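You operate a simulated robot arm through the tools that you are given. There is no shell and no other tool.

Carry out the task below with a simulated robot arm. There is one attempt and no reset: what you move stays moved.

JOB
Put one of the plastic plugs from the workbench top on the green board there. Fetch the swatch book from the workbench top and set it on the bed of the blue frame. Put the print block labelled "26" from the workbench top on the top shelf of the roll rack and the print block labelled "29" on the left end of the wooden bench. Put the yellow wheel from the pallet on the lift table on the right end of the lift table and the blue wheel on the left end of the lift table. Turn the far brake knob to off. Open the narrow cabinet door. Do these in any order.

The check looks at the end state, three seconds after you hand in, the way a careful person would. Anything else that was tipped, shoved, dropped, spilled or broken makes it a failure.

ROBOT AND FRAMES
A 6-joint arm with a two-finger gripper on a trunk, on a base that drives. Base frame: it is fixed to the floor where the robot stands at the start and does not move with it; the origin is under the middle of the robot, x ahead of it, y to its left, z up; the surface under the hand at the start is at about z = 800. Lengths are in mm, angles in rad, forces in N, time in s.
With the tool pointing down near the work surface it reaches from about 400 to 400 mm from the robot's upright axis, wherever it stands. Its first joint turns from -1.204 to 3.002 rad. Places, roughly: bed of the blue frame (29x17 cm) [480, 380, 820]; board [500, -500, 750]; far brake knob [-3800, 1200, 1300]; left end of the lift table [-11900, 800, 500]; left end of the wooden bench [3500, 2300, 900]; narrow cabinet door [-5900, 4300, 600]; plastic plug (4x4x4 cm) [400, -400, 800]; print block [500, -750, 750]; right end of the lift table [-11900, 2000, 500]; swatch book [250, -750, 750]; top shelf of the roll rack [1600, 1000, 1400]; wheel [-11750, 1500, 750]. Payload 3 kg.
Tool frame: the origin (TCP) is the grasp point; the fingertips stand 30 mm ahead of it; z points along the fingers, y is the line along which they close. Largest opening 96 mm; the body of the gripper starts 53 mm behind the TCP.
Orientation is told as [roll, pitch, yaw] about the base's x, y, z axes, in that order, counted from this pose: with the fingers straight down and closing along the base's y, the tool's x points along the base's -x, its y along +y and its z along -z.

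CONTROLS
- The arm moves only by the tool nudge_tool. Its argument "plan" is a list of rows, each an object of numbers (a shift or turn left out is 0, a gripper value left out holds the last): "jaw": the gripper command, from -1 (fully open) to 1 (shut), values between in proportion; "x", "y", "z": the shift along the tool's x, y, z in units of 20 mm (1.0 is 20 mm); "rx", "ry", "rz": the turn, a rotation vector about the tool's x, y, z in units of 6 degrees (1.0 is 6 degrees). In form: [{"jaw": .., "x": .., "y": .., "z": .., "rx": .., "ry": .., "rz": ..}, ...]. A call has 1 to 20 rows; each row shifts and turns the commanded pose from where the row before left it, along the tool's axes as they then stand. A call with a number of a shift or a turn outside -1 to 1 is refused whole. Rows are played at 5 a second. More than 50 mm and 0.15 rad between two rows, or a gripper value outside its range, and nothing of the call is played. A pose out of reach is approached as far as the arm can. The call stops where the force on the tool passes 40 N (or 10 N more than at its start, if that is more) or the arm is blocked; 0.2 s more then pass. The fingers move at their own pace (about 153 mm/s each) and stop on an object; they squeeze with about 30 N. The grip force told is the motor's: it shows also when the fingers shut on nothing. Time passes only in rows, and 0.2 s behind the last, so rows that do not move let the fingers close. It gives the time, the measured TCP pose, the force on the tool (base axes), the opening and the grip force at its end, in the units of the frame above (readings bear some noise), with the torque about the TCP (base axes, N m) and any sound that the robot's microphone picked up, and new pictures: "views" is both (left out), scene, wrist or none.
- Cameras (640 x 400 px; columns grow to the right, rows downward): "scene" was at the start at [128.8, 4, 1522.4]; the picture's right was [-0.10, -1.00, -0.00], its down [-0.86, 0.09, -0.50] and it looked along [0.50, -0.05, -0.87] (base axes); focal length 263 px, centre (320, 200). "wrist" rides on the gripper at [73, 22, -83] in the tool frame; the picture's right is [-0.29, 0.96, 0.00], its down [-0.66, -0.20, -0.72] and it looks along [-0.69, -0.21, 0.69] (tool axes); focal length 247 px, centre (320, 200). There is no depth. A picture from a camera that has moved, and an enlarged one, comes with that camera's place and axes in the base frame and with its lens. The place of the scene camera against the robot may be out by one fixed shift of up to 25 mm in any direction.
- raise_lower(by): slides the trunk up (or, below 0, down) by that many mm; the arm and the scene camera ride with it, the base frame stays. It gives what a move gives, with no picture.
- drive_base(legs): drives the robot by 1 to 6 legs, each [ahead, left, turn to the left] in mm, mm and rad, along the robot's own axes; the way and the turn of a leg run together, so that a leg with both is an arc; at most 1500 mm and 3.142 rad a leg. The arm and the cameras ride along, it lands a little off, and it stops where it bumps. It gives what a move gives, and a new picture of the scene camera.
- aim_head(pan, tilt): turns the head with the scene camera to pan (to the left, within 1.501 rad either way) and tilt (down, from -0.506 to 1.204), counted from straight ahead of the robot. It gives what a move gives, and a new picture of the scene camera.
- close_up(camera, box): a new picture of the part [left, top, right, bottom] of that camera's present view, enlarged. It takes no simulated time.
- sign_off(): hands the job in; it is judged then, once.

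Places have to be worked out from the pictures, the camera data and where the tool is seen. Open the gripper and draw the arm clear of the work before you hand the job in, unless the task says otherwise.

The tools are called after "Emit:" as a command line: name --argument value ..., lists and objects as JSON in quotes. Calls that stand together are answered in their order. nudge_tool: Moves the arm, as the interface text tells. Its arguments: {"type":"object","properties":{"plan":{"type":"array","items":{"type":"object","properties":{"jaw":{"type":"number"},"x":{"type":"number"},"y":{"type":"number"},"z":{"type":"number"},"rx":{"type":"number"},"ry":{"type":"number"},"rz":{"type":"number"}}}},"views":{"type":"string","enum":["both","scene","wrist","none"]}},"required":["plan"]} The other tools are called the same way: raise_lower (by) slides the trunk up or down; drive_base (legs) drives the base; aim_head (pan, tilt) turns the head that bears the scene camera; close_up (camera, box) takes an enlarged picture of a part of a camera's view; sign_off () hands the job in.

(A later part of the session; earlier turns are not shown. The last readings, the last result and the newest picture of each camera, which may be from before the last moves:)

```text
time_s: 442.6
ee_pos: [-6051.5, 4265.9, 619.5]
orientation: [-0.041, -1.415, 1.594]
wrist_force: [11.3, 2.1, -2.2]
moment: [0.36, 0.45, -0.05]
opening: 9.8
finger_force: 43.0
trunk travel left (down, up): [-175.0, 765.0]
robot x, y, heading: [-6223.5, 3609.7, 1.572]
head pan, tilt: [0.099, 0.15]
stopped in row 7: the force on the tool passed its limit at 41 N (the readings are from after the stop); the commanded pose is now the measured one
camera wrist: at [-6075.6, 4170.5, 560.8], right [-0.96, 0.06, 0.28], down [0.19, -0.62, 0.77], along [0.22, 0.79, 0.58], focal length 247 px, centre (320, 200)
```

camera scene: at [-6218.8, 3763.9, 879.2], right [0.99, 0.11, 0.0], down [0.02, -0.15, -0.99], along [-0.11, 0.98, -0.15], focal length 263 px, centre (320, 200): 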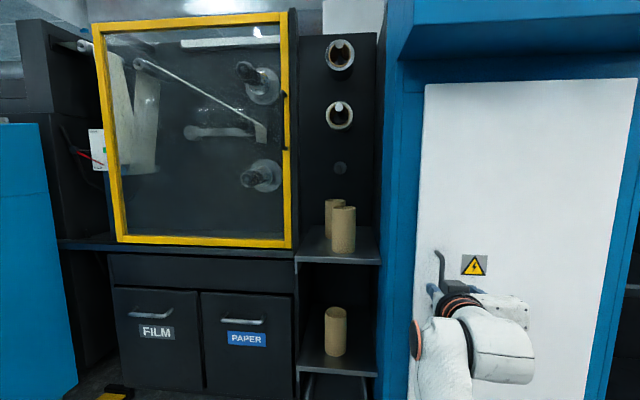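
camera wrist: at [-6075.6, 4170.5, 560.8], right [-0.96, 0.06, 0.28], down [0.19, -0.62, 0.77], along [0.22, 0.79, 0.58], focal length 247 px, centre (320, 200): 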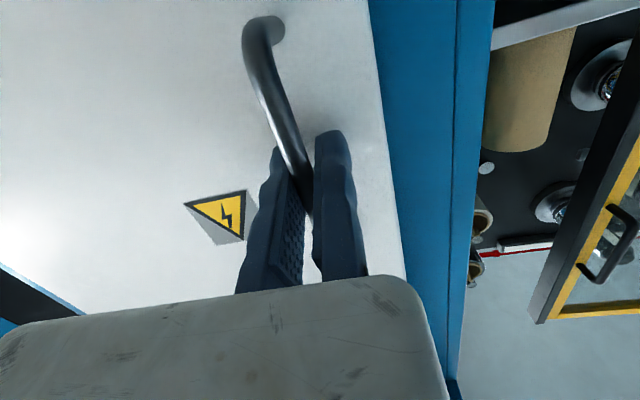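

The bar is gripped at 9.8 mm. I'll swing the whole robot about the hinge axis (about [−5705, 4315]) by 0.12 rad to pull the door open, then check forces.

Emit:
drive_base --legs '[[-62, -84, 0.12]]'

Emit:
nudge_tool --plan '[{}]' --views "wrist"

```text
time_s: 443.8
ee_pos: [-6044.9, 4224.7, 620.8]
orientation: [-0.034, -1.415, 1.711]
wrist_force: [3.3, 1.1, -3.8]
moment: [0.19, 0.5, 0.02]
opening: 9.7
finger_force: 42.8
trunk travel left (down, up): [-175.0, 765.0]
robot x, y, heading: [-6132.2, 3553.9, 1.694]
head pan, tilt: [0.099, 0.15]
camera scene: at [-6145.2, 3706.0, 879.1], right [0.98, 0.22, 0.0], down [0.03, -0.15, -0.99], along [-0.22, 0.96, -0.15], focal length 263 px, centre (320, 200)
```

scene: 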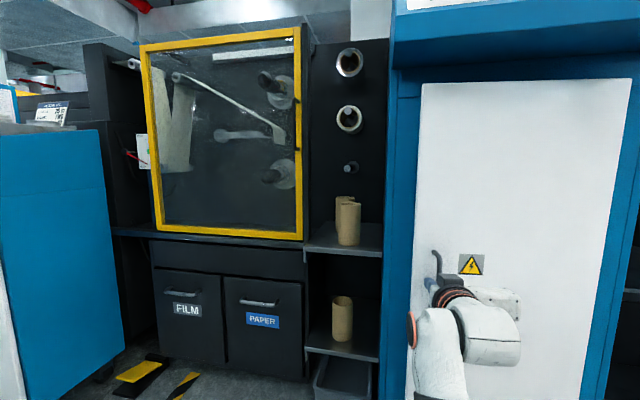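

```text
time_s: 444.2
ee_pos: [-6044.3, 4223.3, 620.3]
orientation: [-0.032, -1.415, 1.708]
wrist_force: [1.4, 1.5, -2.7]
moment: [0.48, 0.52, 0.0]
opening: 9.6
finger_force: 42.9
trunk travel left (down, up): [-175.0, 765.0]
robot x, y, heading: [-6133.7, 3555.5, 1.696]
head pan, tilt: [0.099, 0.15]
camera wrist: at [-6056.3, 4127.1, 560.9], right [-0.96, -0.06, 0.29], down [0.26, -0.59, 0.77], along [0.12, 0.81, 0.58], focal length 247 px, centre (320, 200)
```

wrist: 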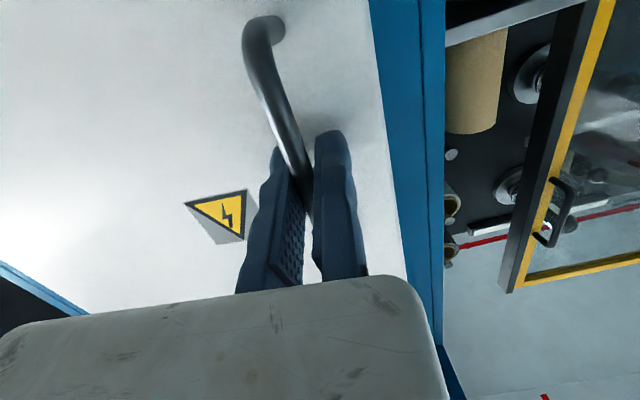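

The door follows with low force. I'll continue the hinge-centred arc.

Emit:
drive_base --legs '[[-104, -140, 0.2]]'

Emit:
drive_base --legs '[[-130, -175, 0.25]]'

```text
time_s: 446.2
ee_pos: [-6020.1, 4157.5, 620.7]
orientation: [-0.056, -1.415, 1.926]
wrist_force: [3.9, 2.2, -2.9]
moment: [0.56, 0.92, -0.01]
opening: 9.6
finger_force: 43.3
trunk travel left (down, up): [-175.0, 765.0]
robot x, y, heading: [-5973.4, 3480.5, 1.892]
head pan, tilt: [0.099, 0.15]
stopped in leg 1: the force on the tool passed its limit at 40 N (the readings are from after the stop); the commanded pose is now the measured one
camera scene: at [-6016.2, 3627.8, 879.1], right [0.91, 0.41, 0.0], down [0.06, -0.14, -0.99], along [-0.41, 0.9, -0.15], focal length 263 px, centre (320, 200)
```

scene: 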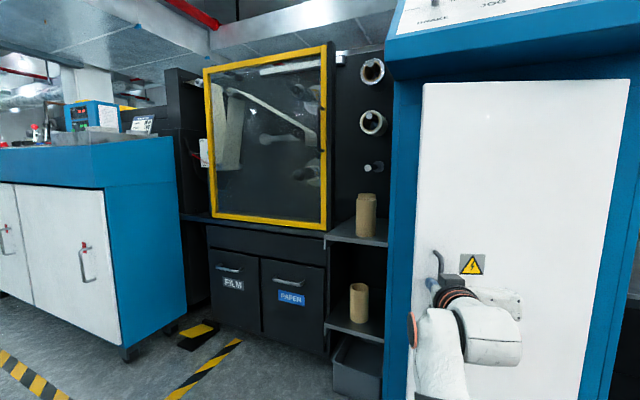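

```text
time_s: 448.0
ee_pos: [-5968.7, 4084.2, 619.5]
orientation: [-0.092, -1.414, 2.2]
wrist_force: [4.1, 3.8, -4.2]
moment: [0.2, 1.06, -0.04]
opening: 10.3
finger_force: 43.0
trunk travel left (down, up): [-175.0, 765.0]
robot x, y, heading: [-5762.9, 3440.4, 2.136]
head pan, tilt: [0.099, 0.15]
stopped in leg 1: the force on the tool passed its limit at 41 N (the readings are from after the stop); the commanded pose is now the measured one
camera scene: at [-5835.6, 3566.5, 879.1], right [0.78, 0.62, 0.0], down [0.09, -0.12, -0.99], along [-0.61, 0.78, -0.15], focal length 263 px, centre (320, 200)
```

scene: 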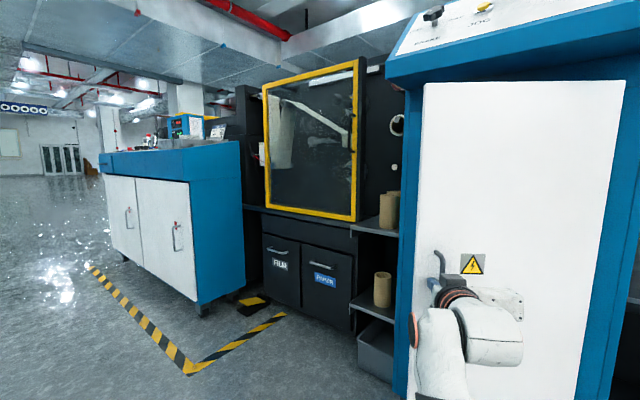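

The door is open about 32°. Fitting the hand's path puts the hinge at about [−5743, 4297], so I'll continue with the corrected arc.

Emit:
drive_base --legs '[[-119, -178, 0.25]]'

Emit:
drive_base --legs '[[-119, -178, 0.25]]'

```text
time_s: 449.7
ee_pos: [-5911.9, 4035.4, 619.6]
orientation: [-0.1, -1.413, 2.468]
wrist_force: [1.2, 3.1, -5.0]
moment: [-0.5, 0.63, 0.04]
opening: 9.8
finger_force: 43.3
trunk travel left (down, up): [-175.0, 765.0]
robot x, y, heading: [-5548.9, 3468.9, 2.395]
head pan, tilt: [0.099, 0.15]
camera scene: at [-5647.1, 3566.2, 879.0], right [0.6, 0.8, 0.0], down [0.12, -0.09, -0.99], along [-0.79, 0.59, -0.15], focal length 263 px, centre (320, 200)
```

scene: 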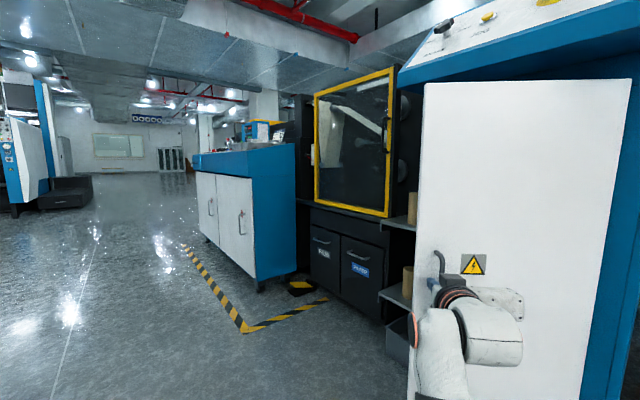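

```text
time_s: 451.4
ee_pos: [-5842.1, 3997.9, 620.4]
orientation: [-0.099, -1.415, 2.717]
wrist_force: [3.5, 8.2, -2.8]
moment: [-0.76, 0.15, 0.01]
opening: 9.8
finger_force: 43.8
trunk travel left (down, up): [-175.0, 765.0]
robot x, y, heading: [-5342.8, 3539.6, 2.652]
head pan, tilt: [0.099, 0.15]
camera scene: at [-5465.6, 3608.6, 879.1], right [0.38, 0.93, 0.0], down [0.14, -0.06, -0.99], along [-0.91, 0.37, -0.15], focal length 263 px, centre (320, 200)
```

scene: 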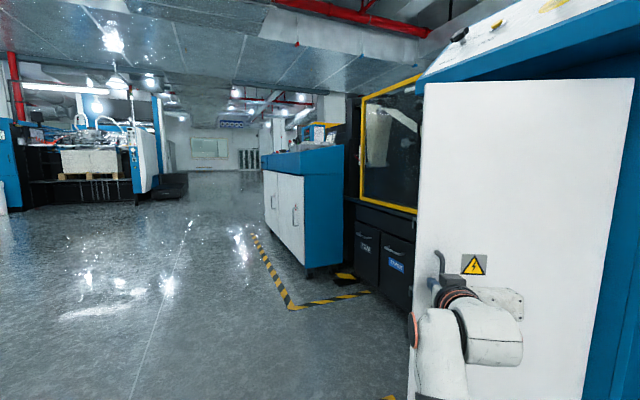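

The door is at about 62°. One more arc brings it to about 82°.

Emit:
drive_base --legs '[[-83, -125, 0.175], [-83, -125, 0.175]]'

```text
time_s: 453.4
ee_pos: [-5769.6, 3981.9, 620.2]
orientation: [-0.031, -1.414, 2.9]
wrist_force: [-0.3, -2.5, 1.8]
moment: [-0.53, -0.38, 0.02]
opening: 9.6
finger_force: 43.0
trunk travel left (down, up): [-175.0, 765.0]
robot x, y, heading: [-5181.9, 3651.1, 2.894]
head pan, tilt: [0.099, 0.15]
stopped in leg 2: the force on the tool passed its limit at 42 N (the readings are from after the stop); the commanded pose is now the measured one
camera scene: at [-5307.8, 3690.5, 879.4], right [0.15, 0.99, 0.0], down [0.15, -0.02, -0.99], along [-0.98, 0.15, -0.15], focal length 263 px, centre (320, 200)
```

scene: 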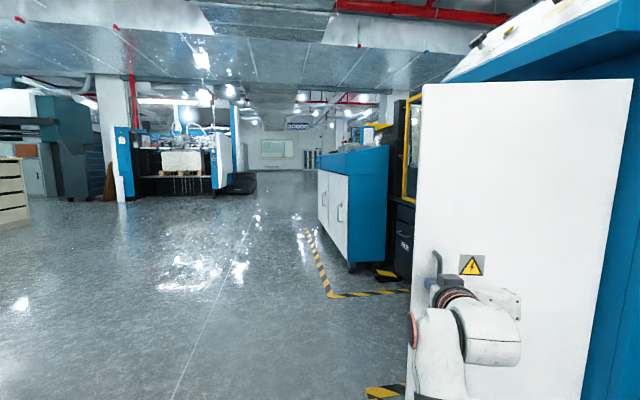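

The door stands about 76° open. I'll release the handle and back straight off.

Emit:
nudge_tool --plan '[{"jaw": 0.0}, {}, {}]' --views "wrist"

Emit:
drive_base --legs '[[-150, 0, 0]]'

```text
time_s: 454.2
ee_pos: [-5770.5, 3980.7, 620.3]
orientation: [-0.045, -1.413, 2.913]
wrist_force: [-1.1, -7.0, 1.1]
moment: [-0.06, 0.12, -0.02]
opening: 48.1
finger_force: 0.0
trunk travel left (down, up): [-175.0, 765.0]
robot x, y, heading: [-5180.2, 3656.4, 2.89]
head pan, tilt: [0.099, 0.15]
camera wrist: at [-5685.7, 3932.7, 561.1], right [-0.3, -0.91, 0.28], down [0.64, 0.03, 0.77], along [-0.71, 0.41, 0.58], focal length 247 px, centre (320, 200)
```

wrist: 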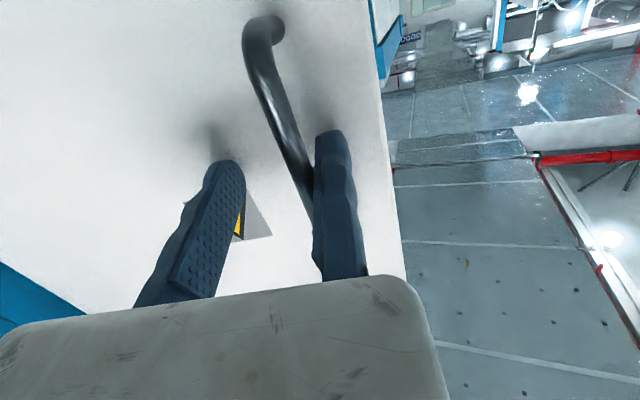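

```text
time_s: 455.6
ee_pos: [-5620.9, 3945.6, 619.5]
orientation: [-0.042, -1.413, 2.903]
wrist_force: [0.4, 0.0, -0.6]
moment: [-0.04, 0.04, -0.01]
opening: 48.1
finger_force: 0.1
trunk travel left (down, up): [-175.0, 765.0]
robot x, y, heading: [-5035.1, 3616.1, 2.883]
head pan, tilt: [0.099, 0.15]
camera scene: at [-5159.5, 3653.0, 879.2], right [0.16, 0.99, 0.0], down [0.15, -0.02, -0.99], along [-0.98, 0.16, -0.15], focal length 263 px, centre (320, 200)
```

scene: 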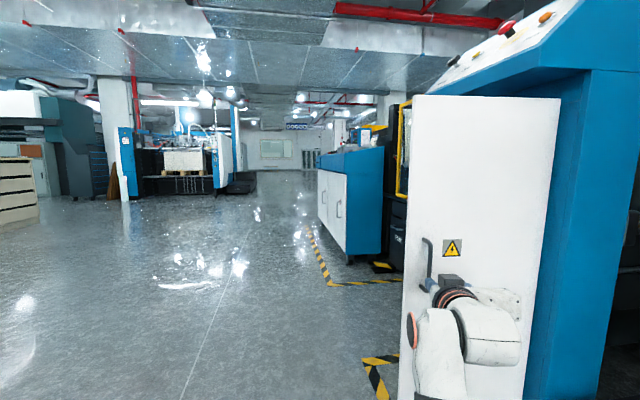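

The door stays open. I'll slide away parallel to it, then face −x and drive down the aisle toward the lift table at x≈−11900.

Emit:
drive_base --legs '[[-50, 1000, 0], [0, 0, 0.26], [1400, 0, 0], [1400, 0, 0]]'

Emit:
raise_lower --by 300

Emit:
aim_head --pan 0.2 --tilt 0.1

```text
time_s: 474.7
ee_pos: [-8658.6, 2575.0, 618.9]
orientation: [-0.043, -1.413, -3.046]
wrist_force: [0.0, -0.6, 0.1]
moment: [-0.01, 0.01, 0.03]
opening: 48.2
finger_force: 0.0
trunk travel left (down, up): [-175.0, 765.0]
robot x, y, heading: [-7994.0, 2452.1, -3.063]
head pan, tilt: [0.099, 0.15]
camera scene: at [-8122.3, 2445.5, 879.2], right [-0.18, 0.98, 0.0], down [0.15, 0.03, -0.99], along [-0.97, -0.17, -0.15], focal length 263 px, centre (320, 200)
```

scene: 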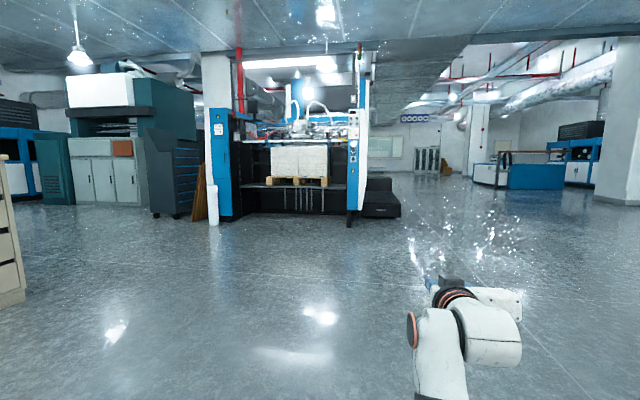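

```text
time_s: 477.7
ee_pos: [-8658.4, 2574.2, 919.7]
orientation: [-0.043, -1.415, -3.046]
wrist_force: [0.3, -0.1, -0.7]
moment: [-0.04, -0.01, 0.0]
opening: 47.9
finger_force: 0.1
trunk travel left (down, up): [-475.0, 465.0]
robot x, y, heading: [-7997.1, 2454.3, -3.066]
head pan, tilt: [0.099, 0.15]
```

```text
time_s: 478.4
ee_pos: [-8658.7, 2575.2, 918.4]
orientation: [-0.043, -1.414, -3.046]
wrist_force: [0.2, 1.1, -0.5]
moment: [0.02, 0.02, 0.0]
opening: 48.3
finger_force: 0.0
trunk travel left (down, up): [-475.0, 465.0]
robot x, y, heading: [-7992.2, 2454.6, -3.066]
head pan, tilt: [0.201, 0.099]
camera scene: at [-8119.6, 2436.6, 1183.9], right [-0.27, 0.96, 0.0], down [0.1, 0.03, -0.99], along [-0.96, -0.27, -0.1], focal length 263 px, centre (320, 200)
```

scene: 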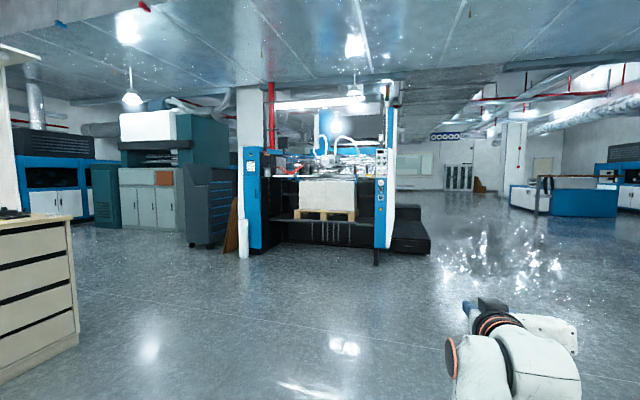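

Emit:
close_up --camera "scene" --box '[230, 120, 440, 270]'

```text
2.67 times, centred on (335, 195) of scene
camera zoom: at [-8119.6, 2436.6, 1183.9], right [-0.27, 0.96, 0.0], down [0.1, 0.03, -0.99], along [-0.96, -0.27, -0.1], focal length 702 px, centre (280, 213)
```

zoom: 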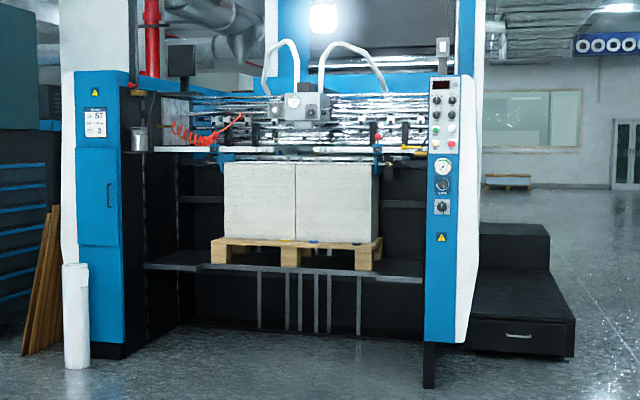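

The lift table's black platform carries the pallet and paper stack, with small coloured discs on the pallet's front edge. I'll drive closer.

Emit:
drive_base --legs '[[1320, 277, -0.037], [1200, 277, -0.037]]'

Emit:
aim_head --pan 0.1 --tilt 0.45

```text
time_s: 490.9
ee_pos: [-11101.1, 1848.6, 920.3]
orientation: [-0.041, -1.414, -3.063]
wrist_force: [0.6, -0.2, -0.7]
moment: [0.0, 0.01, 0.0]
opening: 48.0
finger_force: 0.1
trunk travel left (down, up): [-475.0, 465.0]
robot x, y, heading: [-10437.9, 1716.9, -3.085]
head pan, tilt: [0.201, 0.099]
camera scene: at [-10565.8, 1700.9, 1183.9], right [-0.26, 0.97, 0.0], down [0.1, 0.03, -0.99], along [-0.96, -0.26, -0.1], focal length 263 px, centre (320, 200)
```

scene: 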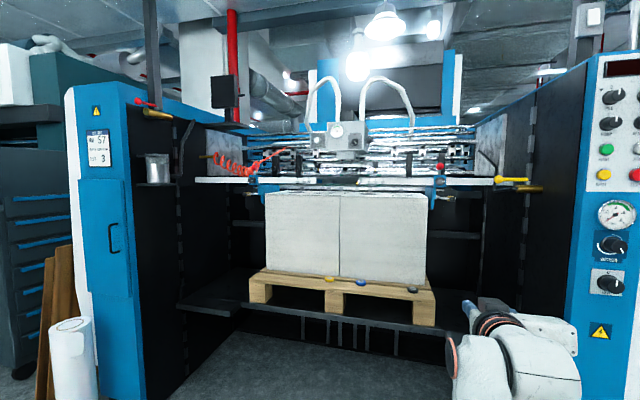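

```text
time_s: 491.7
ee_pos: [-11102.0, 1848.2, 919.5]
orientation: [-0.039, -1.414, -3.064]
wrist_force: [-0.2, 0.3, 0.1]
moment: [0.01, -0.01, -0.03]
opening: 48.2
finger_force: 0.0
trunk travel left (down, up): [-475.0, 465.0]
robot x, y, heading: [-10438.6, 1717.1, -3.086]
head pan, tilt: [0.099, 0.45]
camera scene: at [-10567.4, 1710.0, 1151.4], right [-0.16, 0.99, 0.0], down [0.43, 0.07, -0.9], along [-0.89, -0.14, -0.43], focal length 263 px, centre (320, 200)
```

scene: 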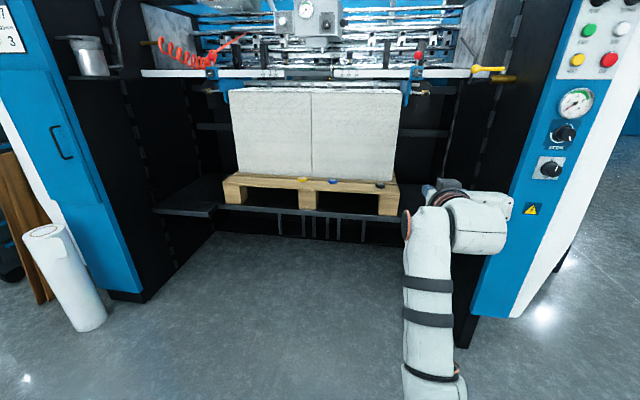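

Emit:
close_up --camera "scene" --box '[210, 160, 430, 250]'

Emit:
close_up --camera "scene" --box '[280, 165, 400, 205]'

```text
2.91 times, centred on (320, 205) of scene
camera zoom: at [-10567.4, 1710.0, 1151.4], right [-0.16, 0.99, 0.0], down [0.43, 0.07, -0.9], along [-0.89, -0.14, -0.43], focal length 766 px, centre (320, 186)
```

zoom: 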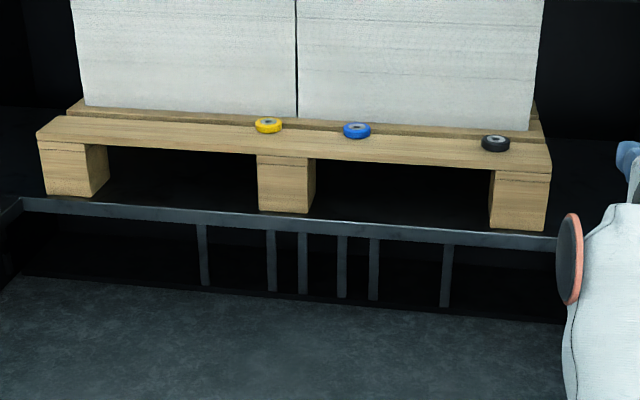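

```text
5.33 times, centred on (340, 185) of scene
camera zoom: at [-10567.4, 1710.0, 1151.4], right [-0.16, 0.99, 0.0], down [0.43, 0.07, -0.9], along [-0.89, -0.14, -0.43], focal length 1404 px, centre (213, 280)
```

zoom: 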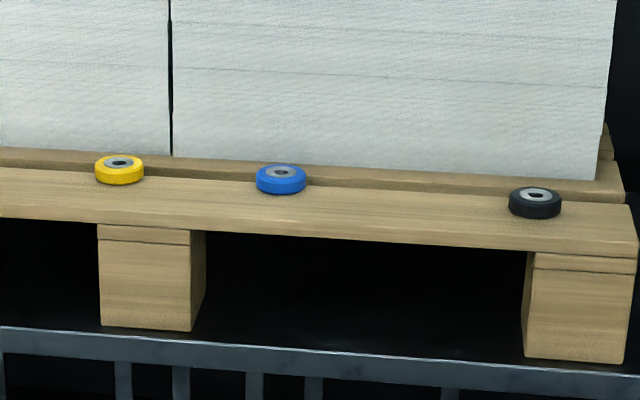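

Yellow, blue and black wheels (about 40 mm across and 15 mm thick) lie flat on the pallet's front board at z≈640, about 60 mm in front of the paper stack. I'll use a 30° forward tilt so nothing protrudes toward the stack. I'll reconfigure the arm here first.

Emit:
nudge_tool --plan '[{"z": -1}, {"z": -1}, {"z": -1}, {"z": -1}, {"x": 1}, {"x": 1}, {"x": 1}, {"x": 1}, {"x": 1}, {"x": 1}, {"x": 1}, {"x": 1}, {}]' --views "none"

Emit:
nudge_tool --plan '[{"ry": 1}, {"ry": 1}, {"ry": 1}, {"ry": 1}, {"ry": 1}, {"ry": 1}, {"ry": 1}, {"ry": 1}, {"ry": 0.5}, {}]' --views "both"

```text
time_s: 494.0
ee_pos: [-11012.7, 1877.7, 898.1]
orientation: [-1.799, -1.475, -1.358]
wrist_force: [-0.5, 0.1, 0.6]
moment: [0.0, 0.04, -0.01]
opening: 47.9
finger_force: 0.1
trunk travel left (down, up): [-475.0, 465.0]
robot x, y, heading: [-10436.6, 1718.1, -3.087]
head pan, tilt: [0.099, 0.45]
stopped in row 11: the arm was blocked; the commanded pose is now the measured one
```

```text
time_s: 496.2
ee_pos: [-11012.2, 1875.7, 896.7]
orientation: [-0.115, -0.696, -3.082]
wrist_force: [0.3, 0.2, -0.1]
moment: [0.0, 0.0, 0.01]
opening: 47.9
finger_force: 0.0
trunk travel left (down, up): [-475.0, 465.0]
robot x, y, heading: [-10444.8, 1716.4, -3.083]
head pan, tilt: [0.099, 0.45]
camera scene: at [-10567.4, 1710.1, 1151.3], right [-0.16, 0.99, 0.0], down [0.43, 0.07, -0.9], along [-0.89, -0.14, -0.44], focal length 263 px, centre (320, 200)
camera wrist: at [-10903.1, 1849.1, 911.1], right [-0.24, -0.97, 0.1], down [-0.04, 0.12, 0.99], along [-0.97, 0.23, -0.06], focal length 247 px, centre (320, 200)
```

scene: 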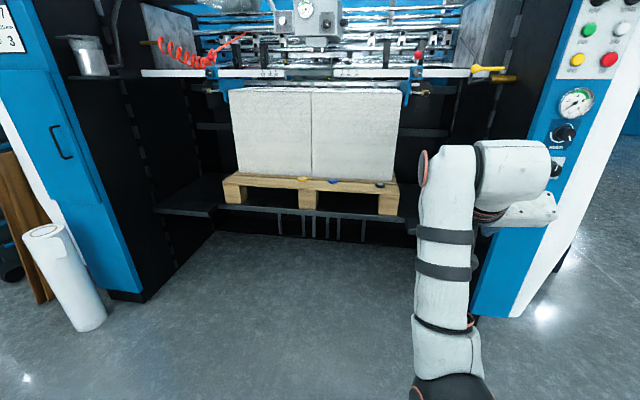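
wrist: 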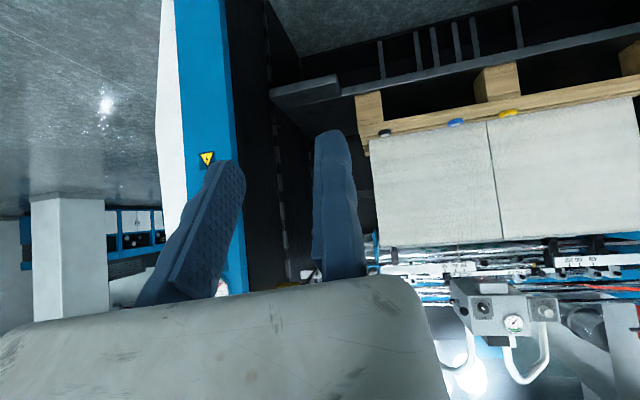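

I'll level the roll, set the 30° tilt, raise the trunk a bit and bring the arm down to a mid-range pose.

Emit:
nudge_tool --plan '[{"rx": -0.55, "ry": 0.8}, {"rx": -0.55, "ry": 0.85}, {}]' --views "none"

Emit:
raise_lower --by 115

Emit:
nudge_tool --plan '[{"x": 0.5, "z": 0.866}, {"x": 0.5, "z": 0.866}, {"x": 0.5, "z": 0.866}, {"x": 0.5, "z": 0.866}, {"x": 0.5, "z": 0.866}, {"x": 0.5, "z": 0.866}, {"x": 0.5, "z": 0.866}, {"x": 0.5, "z": 0.866}, {"x": 0.5, "z": 0.866}, {"x": 0.5, "z": 0.866}, {"x": 0.5, "z": 0.866}, {"x": 0.5, "z": 0.866}, {}]' --views "both"

```text
time_s: 497.0
ee_pos: [-11047.2, 1870.1, 885.7]
orientation: [0.01, -0.524, -3.092]
wrist_force: [-0.3, 0.2, -0.6]
moment: [-0.02, 0.02, 0.01]
opening: 47.9
finger_force: 0.0
out of reach, approached as far as the arm can: row 1, 2
trunk travel left (down, up): [-475.0, 465.0]
robot x, y, heading: [-10440.3, 1715.2, -3.082]
head pan, tilt: [0.099, 0.45]
```

```text
time_s: 498.4
ee_pos: [-11045.9, 1871.0, 1001.3]
orientation: [0.009, -0.524, -3.09]
wrist_force: [-0.6, -0.5, 0.1]
moment: [0.02, 0.01, 0.02]
opening: 48.2
finger_force: 0.0
trunk travel left (down, up): [-590.0, 350.0]
robot x, y, heading: [-10439.3, 1714.5, -3.083]
head pan, tilt: [0.099, 0.45]
```

```text
time_s: 501.2
ee_pos: [-11048.6, 1868.6, 762.3]
orientation: [0.006, -0.522, -3.094]
wrist_force: [0.0, -0.6, 0.2]
moment: [-0.01, 0.0, 0.01]
opening: 48.0
finger_force: 0.0
trunk travel left (down, up): [-590.0, 350.0]
robot x, y, heading: [-10437.9, 1716.2, -3.081]
head pan, tilt: [0.099, 0.45]
camera scene: at [-10567.3, 1710.0, 1266.3], right [-0.16, 0.99, 0.0], down [0.43, 0.07, -0.9], along [-0.89, -0.14, -0.44], focal length 263 px, centre (320, 200)
camera wrist: at [-10941.2, 1850.8, 797.7], right [-0.2, -0.97, 0.15], down [-0.22, 0.2, 0.96], along [-0.95, 0.16, -0.25], focal length 247 px, centre (320, 200)
```

scene: 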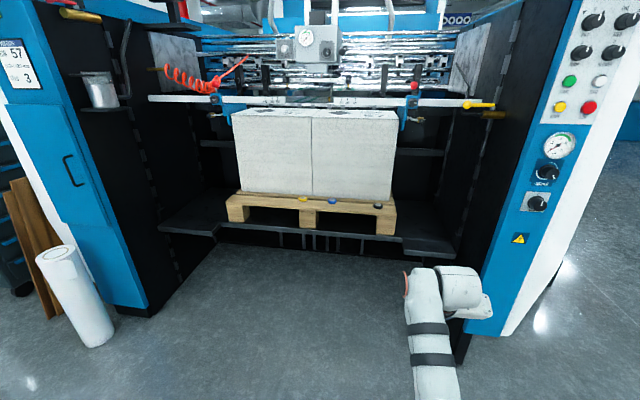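
wrist: 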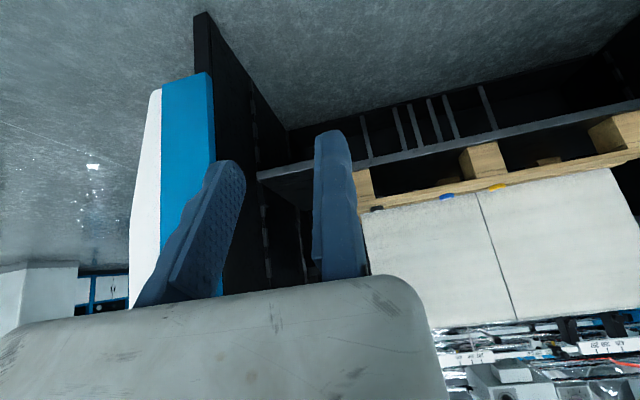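

I'll line up on the yellow wheel, which I estimate at [−11839, 1417], by turning square, sliding left and advancing partway.

Emit:
drive_base --legs '[[0, 0, -0.06], [0, 512, 0], [560, 0, 0]]'

Emit:
nudge_tool --plan '[{}]' --views "wrist"

```text
time_s: 507.6
ee_pos: [-11614.8, 1415.8, 761.0]
orientation: [0.007, -0.524, 3.105]
wrist_force: [-0.1, -0.3, -0.3]
moment: [0.01, -0.02, 0.0]
opening: 48.4
finger_force: 0.0
trunk travel left (down, up): [-590.0, 350.0]
robot x, y, heading: [-11019.9, 1214.4, 3.114]
head pan, tilt: [0.099, 0.45]
camera scene: at [-11150.7, 1217.3, 1266.2], right [-0.07, 1.0, 0.0], down [0.43, 0.03, -0.9], along [-0.9, -0.06, -0.44], focal length 263 px, centre (320, 200)
```

scene: 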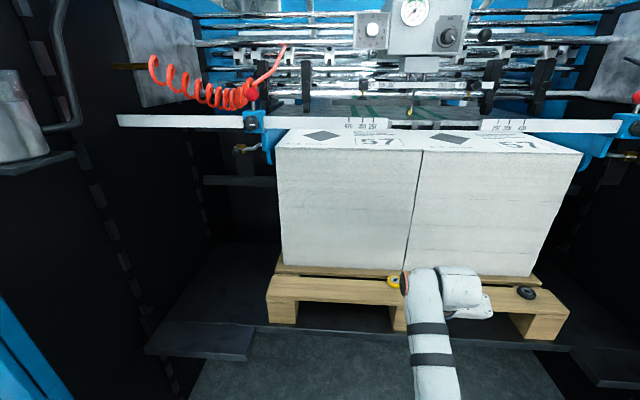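

```text
time_s: 508.0
ee_pos: [-11613.8, 1415.2, 762.0]
orientation: [0.008, -0.524, 3.104]
wrist_force: [-0.9, -0.7, 0.7]
moment: [-0.01, 0.01, 0.01]
opening: 48.3
finger_force: 0.2
trunk travel left (down, up): [-590.0, 350.0]
robot x, y, heading: [-11018.6, 1213.3, 3.11]
head pan, tilt: [0.099, 0.45]
camera wrist: at [-11509.5, 1389.1, 798.0], right [-0.29, -0.95, 0.15], down [-0.2, 0.22, 0.96], along [-0.94, 0.24, -0.25], focal length 247 px, centre (320, 200)
```

wrist: 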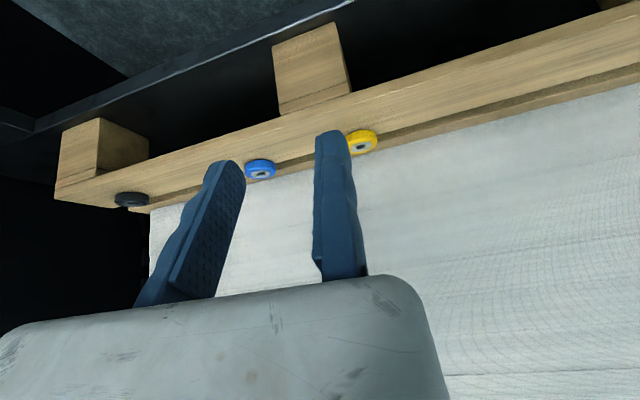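

The wrist camera puts the yellow wheel at about [−11829, 1399]. I'll advance 130 mm and shift left for a closer look.

Emit:
drive_base --legs '[[125, 22, 0.03]]'

Emit:
nudge_tool --plan '[{"x": 0.5, "z": 0.866}, {"x": 0.5, "z": 0.866}, {}]' --views "wrist"

Emit:
close_up --camera "wrist" --box '[180, 30, 420, 180]'

```text
time_s: 509.2
ee_pos: [-11741.3, 1380.4, 761.9]
orientation: [0.008, -0.521, 3.13]
wrist_force: [-0.4, 0.6, 0.7]
moment: [0.01, -0.01, 0.01]
opening: 48.2
finger_force: 0.0
trunk travel left (down, up): [-590.0, 350.0]
robot x, y, heading: [-11140.0, 1192.3, 3.146]
head pan, tilt: [0.099, 0.45]
camera scene: at [-11272.0, 1193.0, 1266.2], right [-0.1, 1.0, 0.0], down [0.43, 0.04, -0.9], along [-0.9, -0.09, -0.44], focal length 263 px, centre (320, 200)
```

scene: 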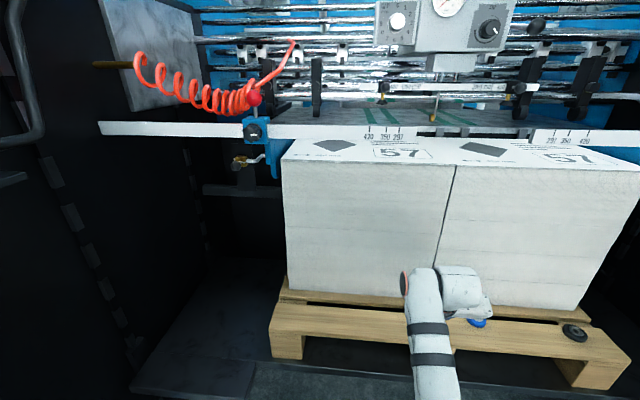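

```text
time_s: 510.0
ee_pos: [-11738.8, 1379.4, 721.6]
orientation: [0.007, -0.524, 3.132]
wrist_force: [-0.7, 0.2, -0.1]
moment: [0.03, -0.01, -0.02]
opening: 48.0
finger_force: 0.1
trunk travel left (down, up): [-590.0, 350.0]
robot x, y, heading: [-11142.2, 1187.1, 3.141]
head pan, tilt: [0.099, 0.45]
camera wrist: at [-11634.1, 1355.3, 758.3], right [-0.26, -0.95, 0.15], down [-0.21, 0.21, 0.96], along [-0.94, 0.22, -0.25], focal length 247 px, centre (320, 200)
```

wrist: 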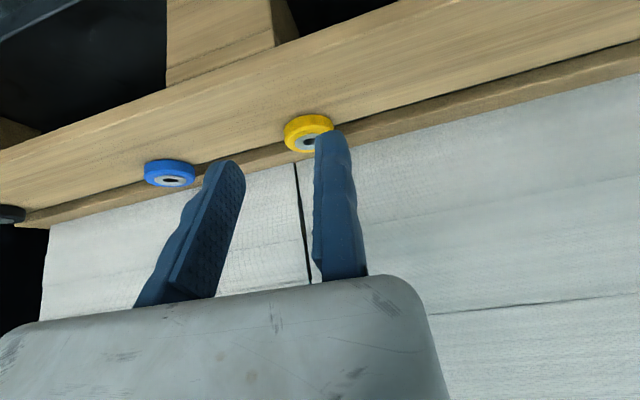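

```text
2.67 times, centred on (300, 105) of wrist
camera zoom: at [-11634.1, 1355.3, 758.3], right [-0.26, -0.95, 0.15], down [-0.21, 0.21, 0.96], along [-0.94, 0.22, -0.25], focal length 659 px, centre (373, 453)
```

zoom: 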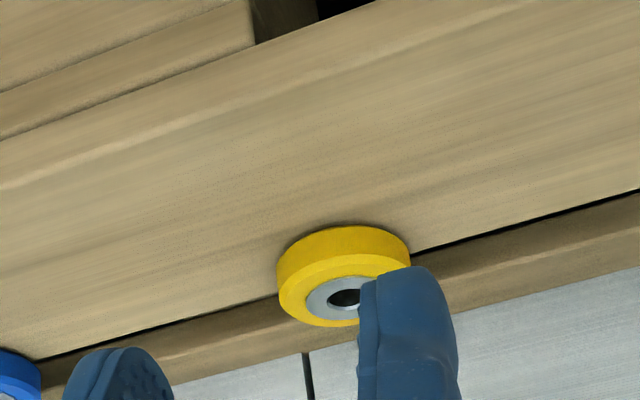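

The yellow wheel is at about [−11817, 1399] with its top near z=656. I'll open to 60 mm and move in along the tool axis, stopping short to check.

Emit:
nudge_tool --plan '[{"jaw": -0.25, "y": 0.25}, {"x": -0.5, "z": 0.8}, {"x": -0.5, "z": 0.8}, {"x": -0.4, "z": 0.8}, {}]' --views "wrist"

Emit:
close_up --camera "wrist" --box '[180, 30, 420, 180]'

```text
time_s: 511.2
ee_pos: [-11788.0, 1374.9, 694.5]
orientation: [0.008, -0.524, 3.13]
wrist_force: [-0.2, 0.2, -0.4]
moment: [0.02, -0.01, -0.01]
opening: 60.0
finger_force: 0.1
trunk travel left (down, up): [-590.0, 350.0]
robot x, y, heading: [-11140.2, 1193.6, 3.138]
head pan, tilt: [0.099, 0.45]
camera wrist: at [-11682.4, 1350.3, 731.1], right [-0.26, -0.95, 0.15], down [-0.21, 0.21, 0.96], along [-0.94, 0.22, -0.25], focal length 247 px, centre (320, 200)
```

wrist: 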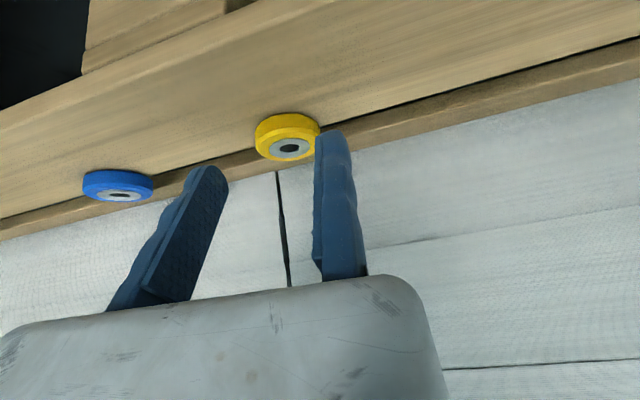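

```text
2.67 times, centred on (300, 105) of wrist
camera zoom: at [-11682.4, 1350.3, 731.1], right [-0.26, -0.95, 0.15], down [-0.21, 0.21, 0.96], along [-0.94, 0.22, -0.25], focal length 659 px, centre (373, 453)
```

zoom: 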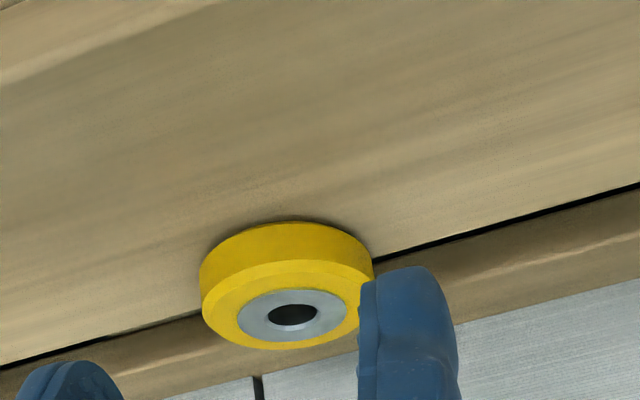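

The wheel resolves to centre [−11832, 1402], top z≈649, diameter 45 mm. I'll bring the base 34 mm forward and then lower vertically.

Emit:
drive_base --legs '[[34, 0, 0]]'

Emit:
nudge_tool --plan '[{"x": 0.25, "z": 0.45}, {}]' --views "wrist"

Emit:
close_up --camera "wrist" --box '[180, 60, 420, 210]'

```text
time_s: 512.1
ee_pos: [-11823.8, 1373.6, 693.9]
orientation: [0.006, -0.522, 3.129]
wrist_force: [-0.6, 0.1, -0.1]
moment: [-0.04, -0.02, 0.05]
opening: 59.9
finger_force: 0.0
trunk travel left (down, up): [-590.0, 350.0]
robot x, y, heading: [-11175.3, 1193.0, 3.14]
head pan, tilt: [0.099, 0.45]
camera scene: at [-11306.5, 1193.2, 1266.1], right [-0.1, 1.0, 0.0], down [0.43, 0.04, -0.9], along [-0.9, -0.09, -0.44], focal length 263 px, centre (320, 200)
```

scene: 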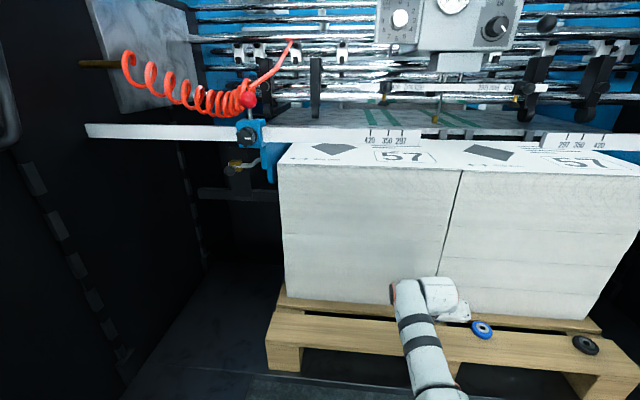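

```text
time_s: 512.7
ee_pos: [-11823.0, 1374.6, 684.0]
orientation: [0.007, -0.525, 3.131]
wrist_force: [0.6, 0.4, 0.1]
moment: [0.04, 0.0, -0.02]
opening: 59.7
finger_force: 0.1
trunk travel left (down, up): [-590.0, 350.0]
robot x, y, heading: [-11176.1, 1189.9, 3.145]
head pan, tilt: [0.099, 0.45]
camera wrist: at [-11717.1, 1351.1, 720.2], right [-0.26, -0.95, 0.15], down [-0.21, 0.21, 0.96], along [-0.94, 0.22, -0.25], focal length 247 px, centre (320, 200)
```

wrist: 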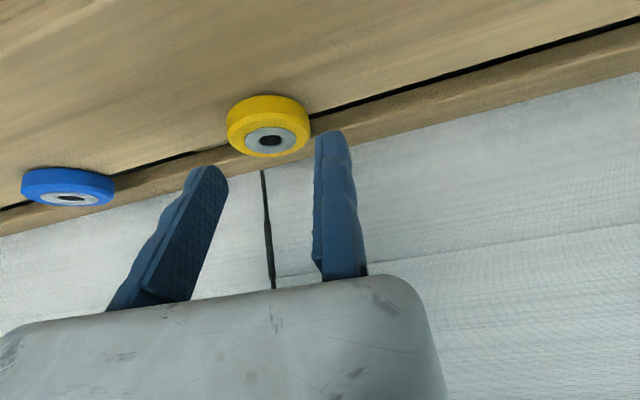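

```text
2.67 times, centred on (300, 135) of wrist
camera zoom: at [-11717.1, 1351.1, 720.2], right [-0.26, -0.95, 0.15], down [-0.21, 0.21, 0.96], along [-0.94, 0.22, -0.25], focal length 659 px, centre (373, 373)
```

zoom: 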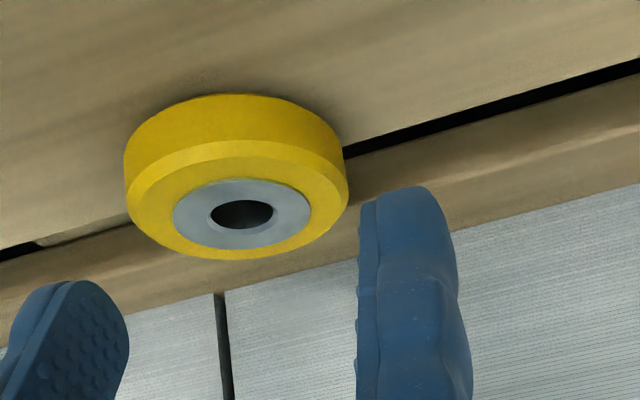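

Emit:
nudge_tool --plan '[{"x": 0.25, "z": 0.3}, {"x": 0.18, "z": 0.25}, {}]' --views "wrist"

```text
time_s: 513.5
ee_pos: [-11820.0, 1375.8, 669.4]
orientation: [0.005, -0.525, 3.131]
wrist_force: [-0.5, 0.4, 0.1]
moment: [-0.01, 0.01, 0.03]
opening: 60.1
finger_force: 0.0
trunk travel left (down, up): [-590.0, 350.0]
robot x, y, heading: [-11175.0, 1189.7, 3.138]
head pan, tilt: [0.099, 0.45]
camera wrist: at [-11715.5, 1350.8, 706.1], right [-0.26, -0.95, 0.15], down [-0.21, 0.21, 0.96], along [-0.94, 0.22, -0.25], focal length 247 px, centre (320, 200)
```

wrist: 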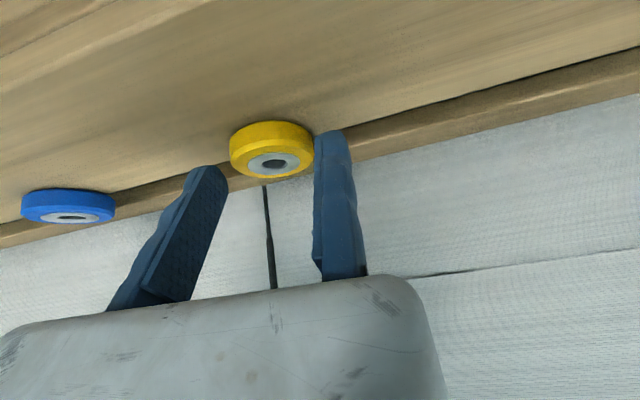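

Emit:
nudge_tool --plan '[{"jaw": 1}, {}, {}, {}]' --views "wrist"

```text
time_s: 514.5
ee_pos: [-11821.5, 1375.1, 670.6]
orientation: [0.007, -0.523, 3.131]
wrist_force: [0.1, 1.0, 0.5]
moment: [0.04, -0.02, 0.0]
opening: 46.8
finger_force: 30.7
trunk travel left (down, up): [-590.0, 350.0]
robot x, y, heading: [-11173.7, 1193.8, 3.138]
head pan, tilt: [0.099, 0.45]
camera wrist: at [-11715.4, 1350.9, 706.2], right [-0.26, -0.95, 0.15], down [-0.21, 0.21, 0.96], along [-0.94, 0.22, -0.25], focal length 247 px, centre (320, 200)
```

wrist: 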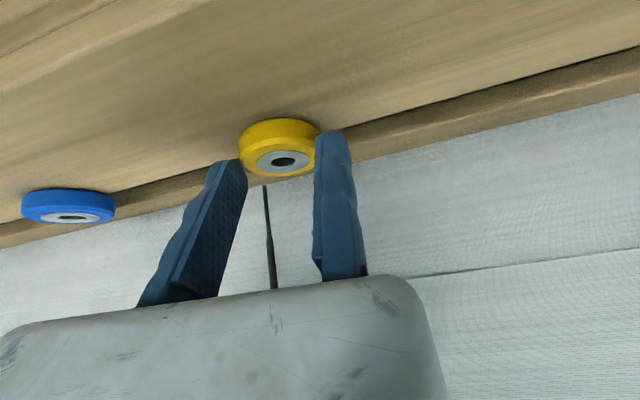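

Gripped at 46.8 mm. I'll lift and check that it holds.

Emit:
nudge_tool --plan '[{"x": -0.25, "z": -0.43}, {"x": -0.5, "z": -0.866}, {"x": -0.5, "z": -0.866}, {"x": -0.5, "z": -0.866}, {}]' --views "wrist"

```text
time_s: 515.7
ee_pos: [-11821.3, 1373.2, 740.2]
orientation: [0.007, -0.525, 3.129]
wrist_force: [0.3, 0.8, -1.2]
moment: [0.03, -0.05, -0.01]
opening: 46.2
finger_force: 29.9
trunk travel left (down, up): [-590.0, 350.0]
robot x, y, heading: [-11177.5, 1193.8, 3.136]
head pan, tilt: [0.099, 0.45]
camera wrist: at [-11715.3, 1349.5, 775.4], right [-0.26, -0.95, 0.15], down [-0.21, 0.21, 0.95], along [-0.94, 0.22, -0.25], focal length 247 px, centre (320, 200)
```

wrist: 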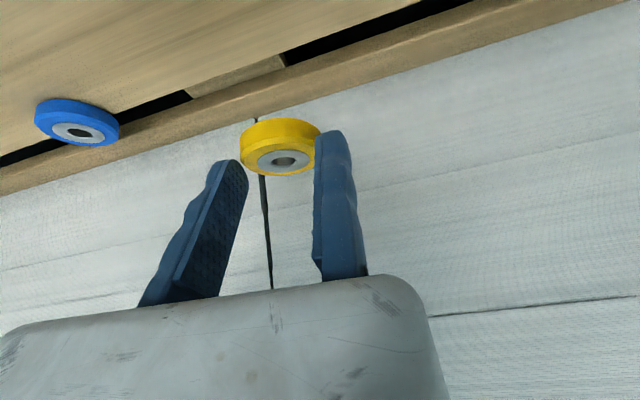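

It's held well. I'll back out and slide right to view the right end of the table.

Emit:
drive_base --legs '[[-230, 0, 0], [0, -620, 0]]'

Emit:
aim_head --pan -0.25 --tilt 0.6

Emit:
nudge_tool --plan '[{}]' --views "wrist"

```text
time_s: 520.5
ee_pos: [-11594.0, 1993.0, 739.3]
orientation: [0.007, -0.525, 3.13]
wrist_force: [-0.3, 0.0, 0.2]
moment: [-0.02, 0.03, -0.02]
opening: 44.2
finger_force: 29.6
trunk travel left (down, up): [-590.0, 350.0]
robot x, y, heading: [-10951.6, 1812.5, 3.142]
head pan, tilt: [0.099, 0.45]
camera scene: at [-11077.8, 1811.6, 1266.3], right [-0.1, 1.0, 0.0], down [0.43, 0.04, -0.9], along [-0.9, -0.09, -0.44], focal length 263 px, centre (320, 200)
```

scene: 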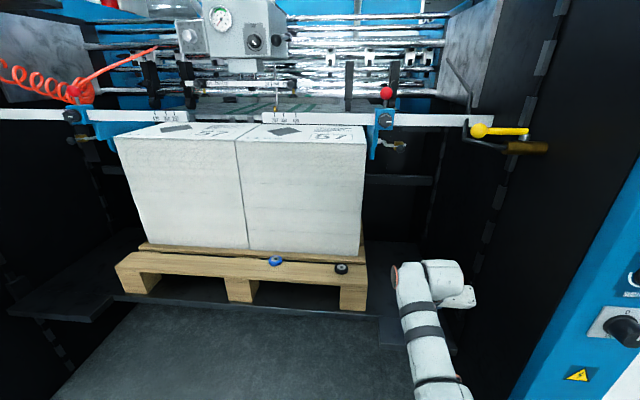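

```text
time_s: 521.3
ee_pos: [-11591.9, 1991.8, 739.3]
orientation: [0.007, -0.524, 3.131]
wrist_force: [-0.5, 0.1, -1.0]
moment: [0.02, 0.02, -0.01]
opening: 44.0
finger_force: 30.4
trunk travel left (down, up): [-590.0, 350.0]
robot x, y, heading: [-10949.9, 1810.7, 3.143]
head pan, tilt: [-0.25, 0.6]
camera scene: at [-11072.0, 1842.0, 1252.7], right [0.25, 0.97, 0.0], down [0.55, -0.14, -0.83], along [-0.8, 0.2, -0.56], focal length 263 px, centre (320, 200)
```

scene: 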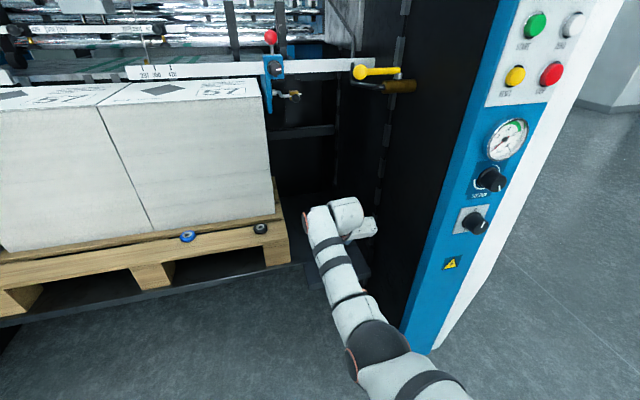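

```text
time_s: 521.7
ee_pos: [-11593.0, 1990.6, 739.7]
orientation: [0.008, -0.523, 3.13]
wrist_force: [-0.4, 0.5, -0.5]
moment: [0.0, -0.01, -0.02]
opening: 43.5
finger_force: 30.2
trunk travel left (down, up): [-590.0, 350.0]
robot x, y, heading: [-10951.4, 1811.1, 3.137]
head pan, tilt: [-0.25, 0.6]
camera wrist: at [-11487.5, 1967.6, 775.3], right [-0.26, -0.95, 0.15], down [-0.21, 0.21, 0.95], along [-0.94, 0.22, -0.25], focal length 247 px, centre (320, 200)
```

wrist: 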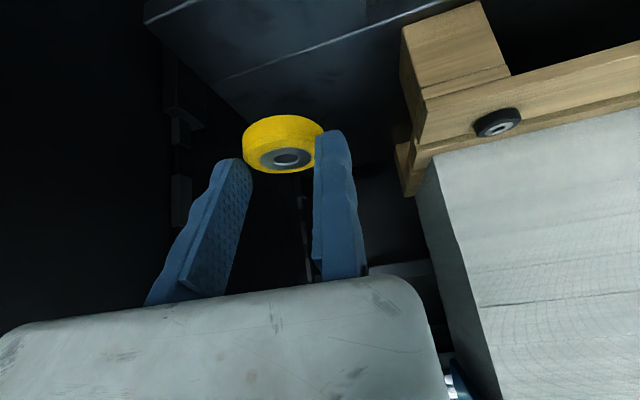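

The opening is slowly shrinking (46.8→43.5), so the round wheel is creeping out of the grip. I'll move over the table right away and set it down.

Emit:
drive_base --legs '[[225, -15, 0]]'

Emit:
nudge_tool --plan '[{"x": 0.5, "z": 0.866}, {"x": 0.5, "z": 0.866}, {"x": 0.5, "z": 0.866}, {"x": 0.5, "z": 0.866}]' --views "wrist"

```text
time_s: 523.4
ee_pos: [-11817.9, 2005.5, 738.6]
orientation: [0.007, -0.521, 3.132]
wrist_force: [-0.4, 0.6, -1.0]
moment: [0.01, -0.02, 0.03]
opening: 43.2
finger_force: 29.1
trunk travel left (down, up): [-590.0, 350.0]
robot x, y, heading: [-11173.3, 1825.9, -3.146]
head pan, tilt: [-0.25, 0.6]
camera scene: at [-11296.6, 1856.8, 1252.6], right [0.25, 0.97, 0.0], down [0.55, -0.14, -0.82], along [-0.8, 0.2, -0.57], focal length 263 px, centre (320, 200)
```

scene: 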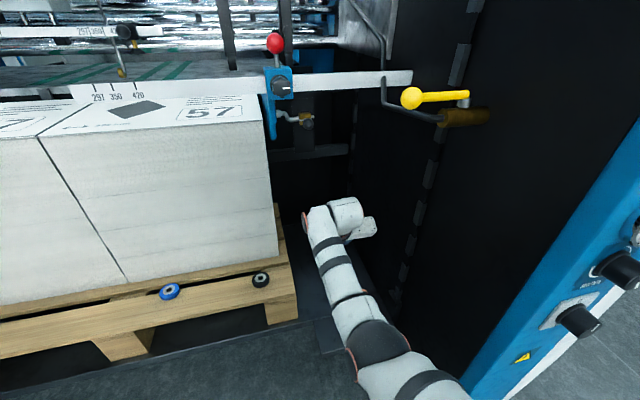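

```text
time_s: 524.4
ee_pos: [-11816.3, 2004.9, 657.7]
orientation: [0.007, -0.523, 3.133]
wrist_force: [0.9, -0.5, 0.0]
moment: [0.0, -0.01, -0.02]
opening: 42.5
finger_force: 30.3
trunk travel left (down, up): [-590.0, 350.0]
robot x, y, heading: [-11174.6, 1821.2, -3.137]
head pan, tilt: [-0.25, 0.6]
camera wrist: at [-11711.5, 1980.2, 694.7], right [-0.26, -0.95, 0.15], down [-0.21, 0.21, 0.95], along [-0.94, 0.21, -0.25], focal length 247 px, centre (320, 200)
```

wrist: 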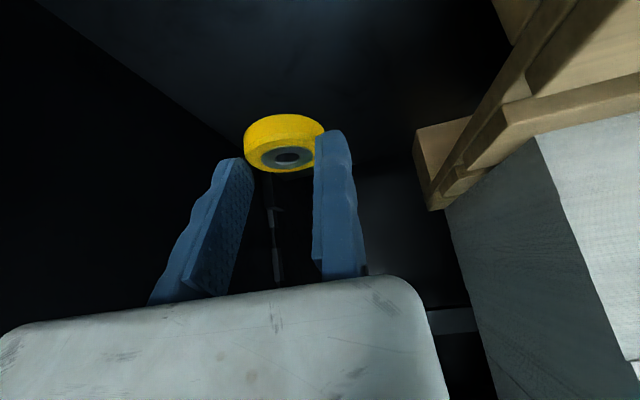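

Emit:
nudge_tool --plan '[{"x": 0.5, "z": 0.866}, {"x": 0.5, "z": 0.866}, {"x": 0.4, "z": 0.7}, {"x": 0.2, "z": 0.35}]' --views "wrist"

```text
time_s: 525.4
ee_pos: [-11806.5, 2005.4, 602.7]
orientation: [0.008, -0.525, 3.135]
wrist_force: [-0.8, 0.9, -0.3]
moment: [-0.02, 0.03, 0.02]
opening: 41.9
finger_force: 30.3
out of reach, approached as far as the arm can: row 3, 4
trunk travel left (down, up): [-590.0, 350.0]
robot x, y, heading: [-11174.3, 1824.1, -3.139]
head pan, tilt: [-0.25, 0.6]
camera wrist: at [-11700.3, 1981.3, 638.8], right [-0.26, -0.95, 0.15], down [-0.21, 0.21, 0.96], along [-0.94, 0.21, -0.25], focal length 247 px, centre (320, 200)
```

wrist: 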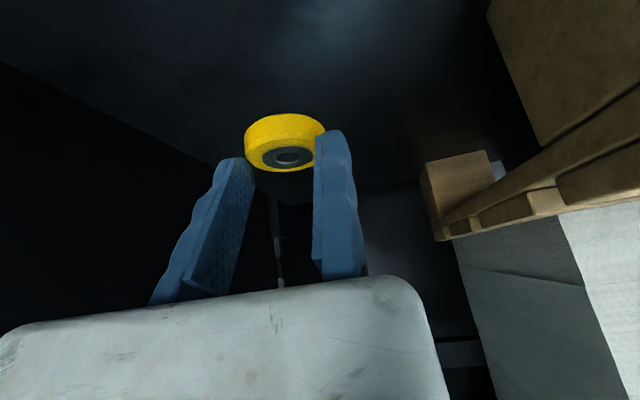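

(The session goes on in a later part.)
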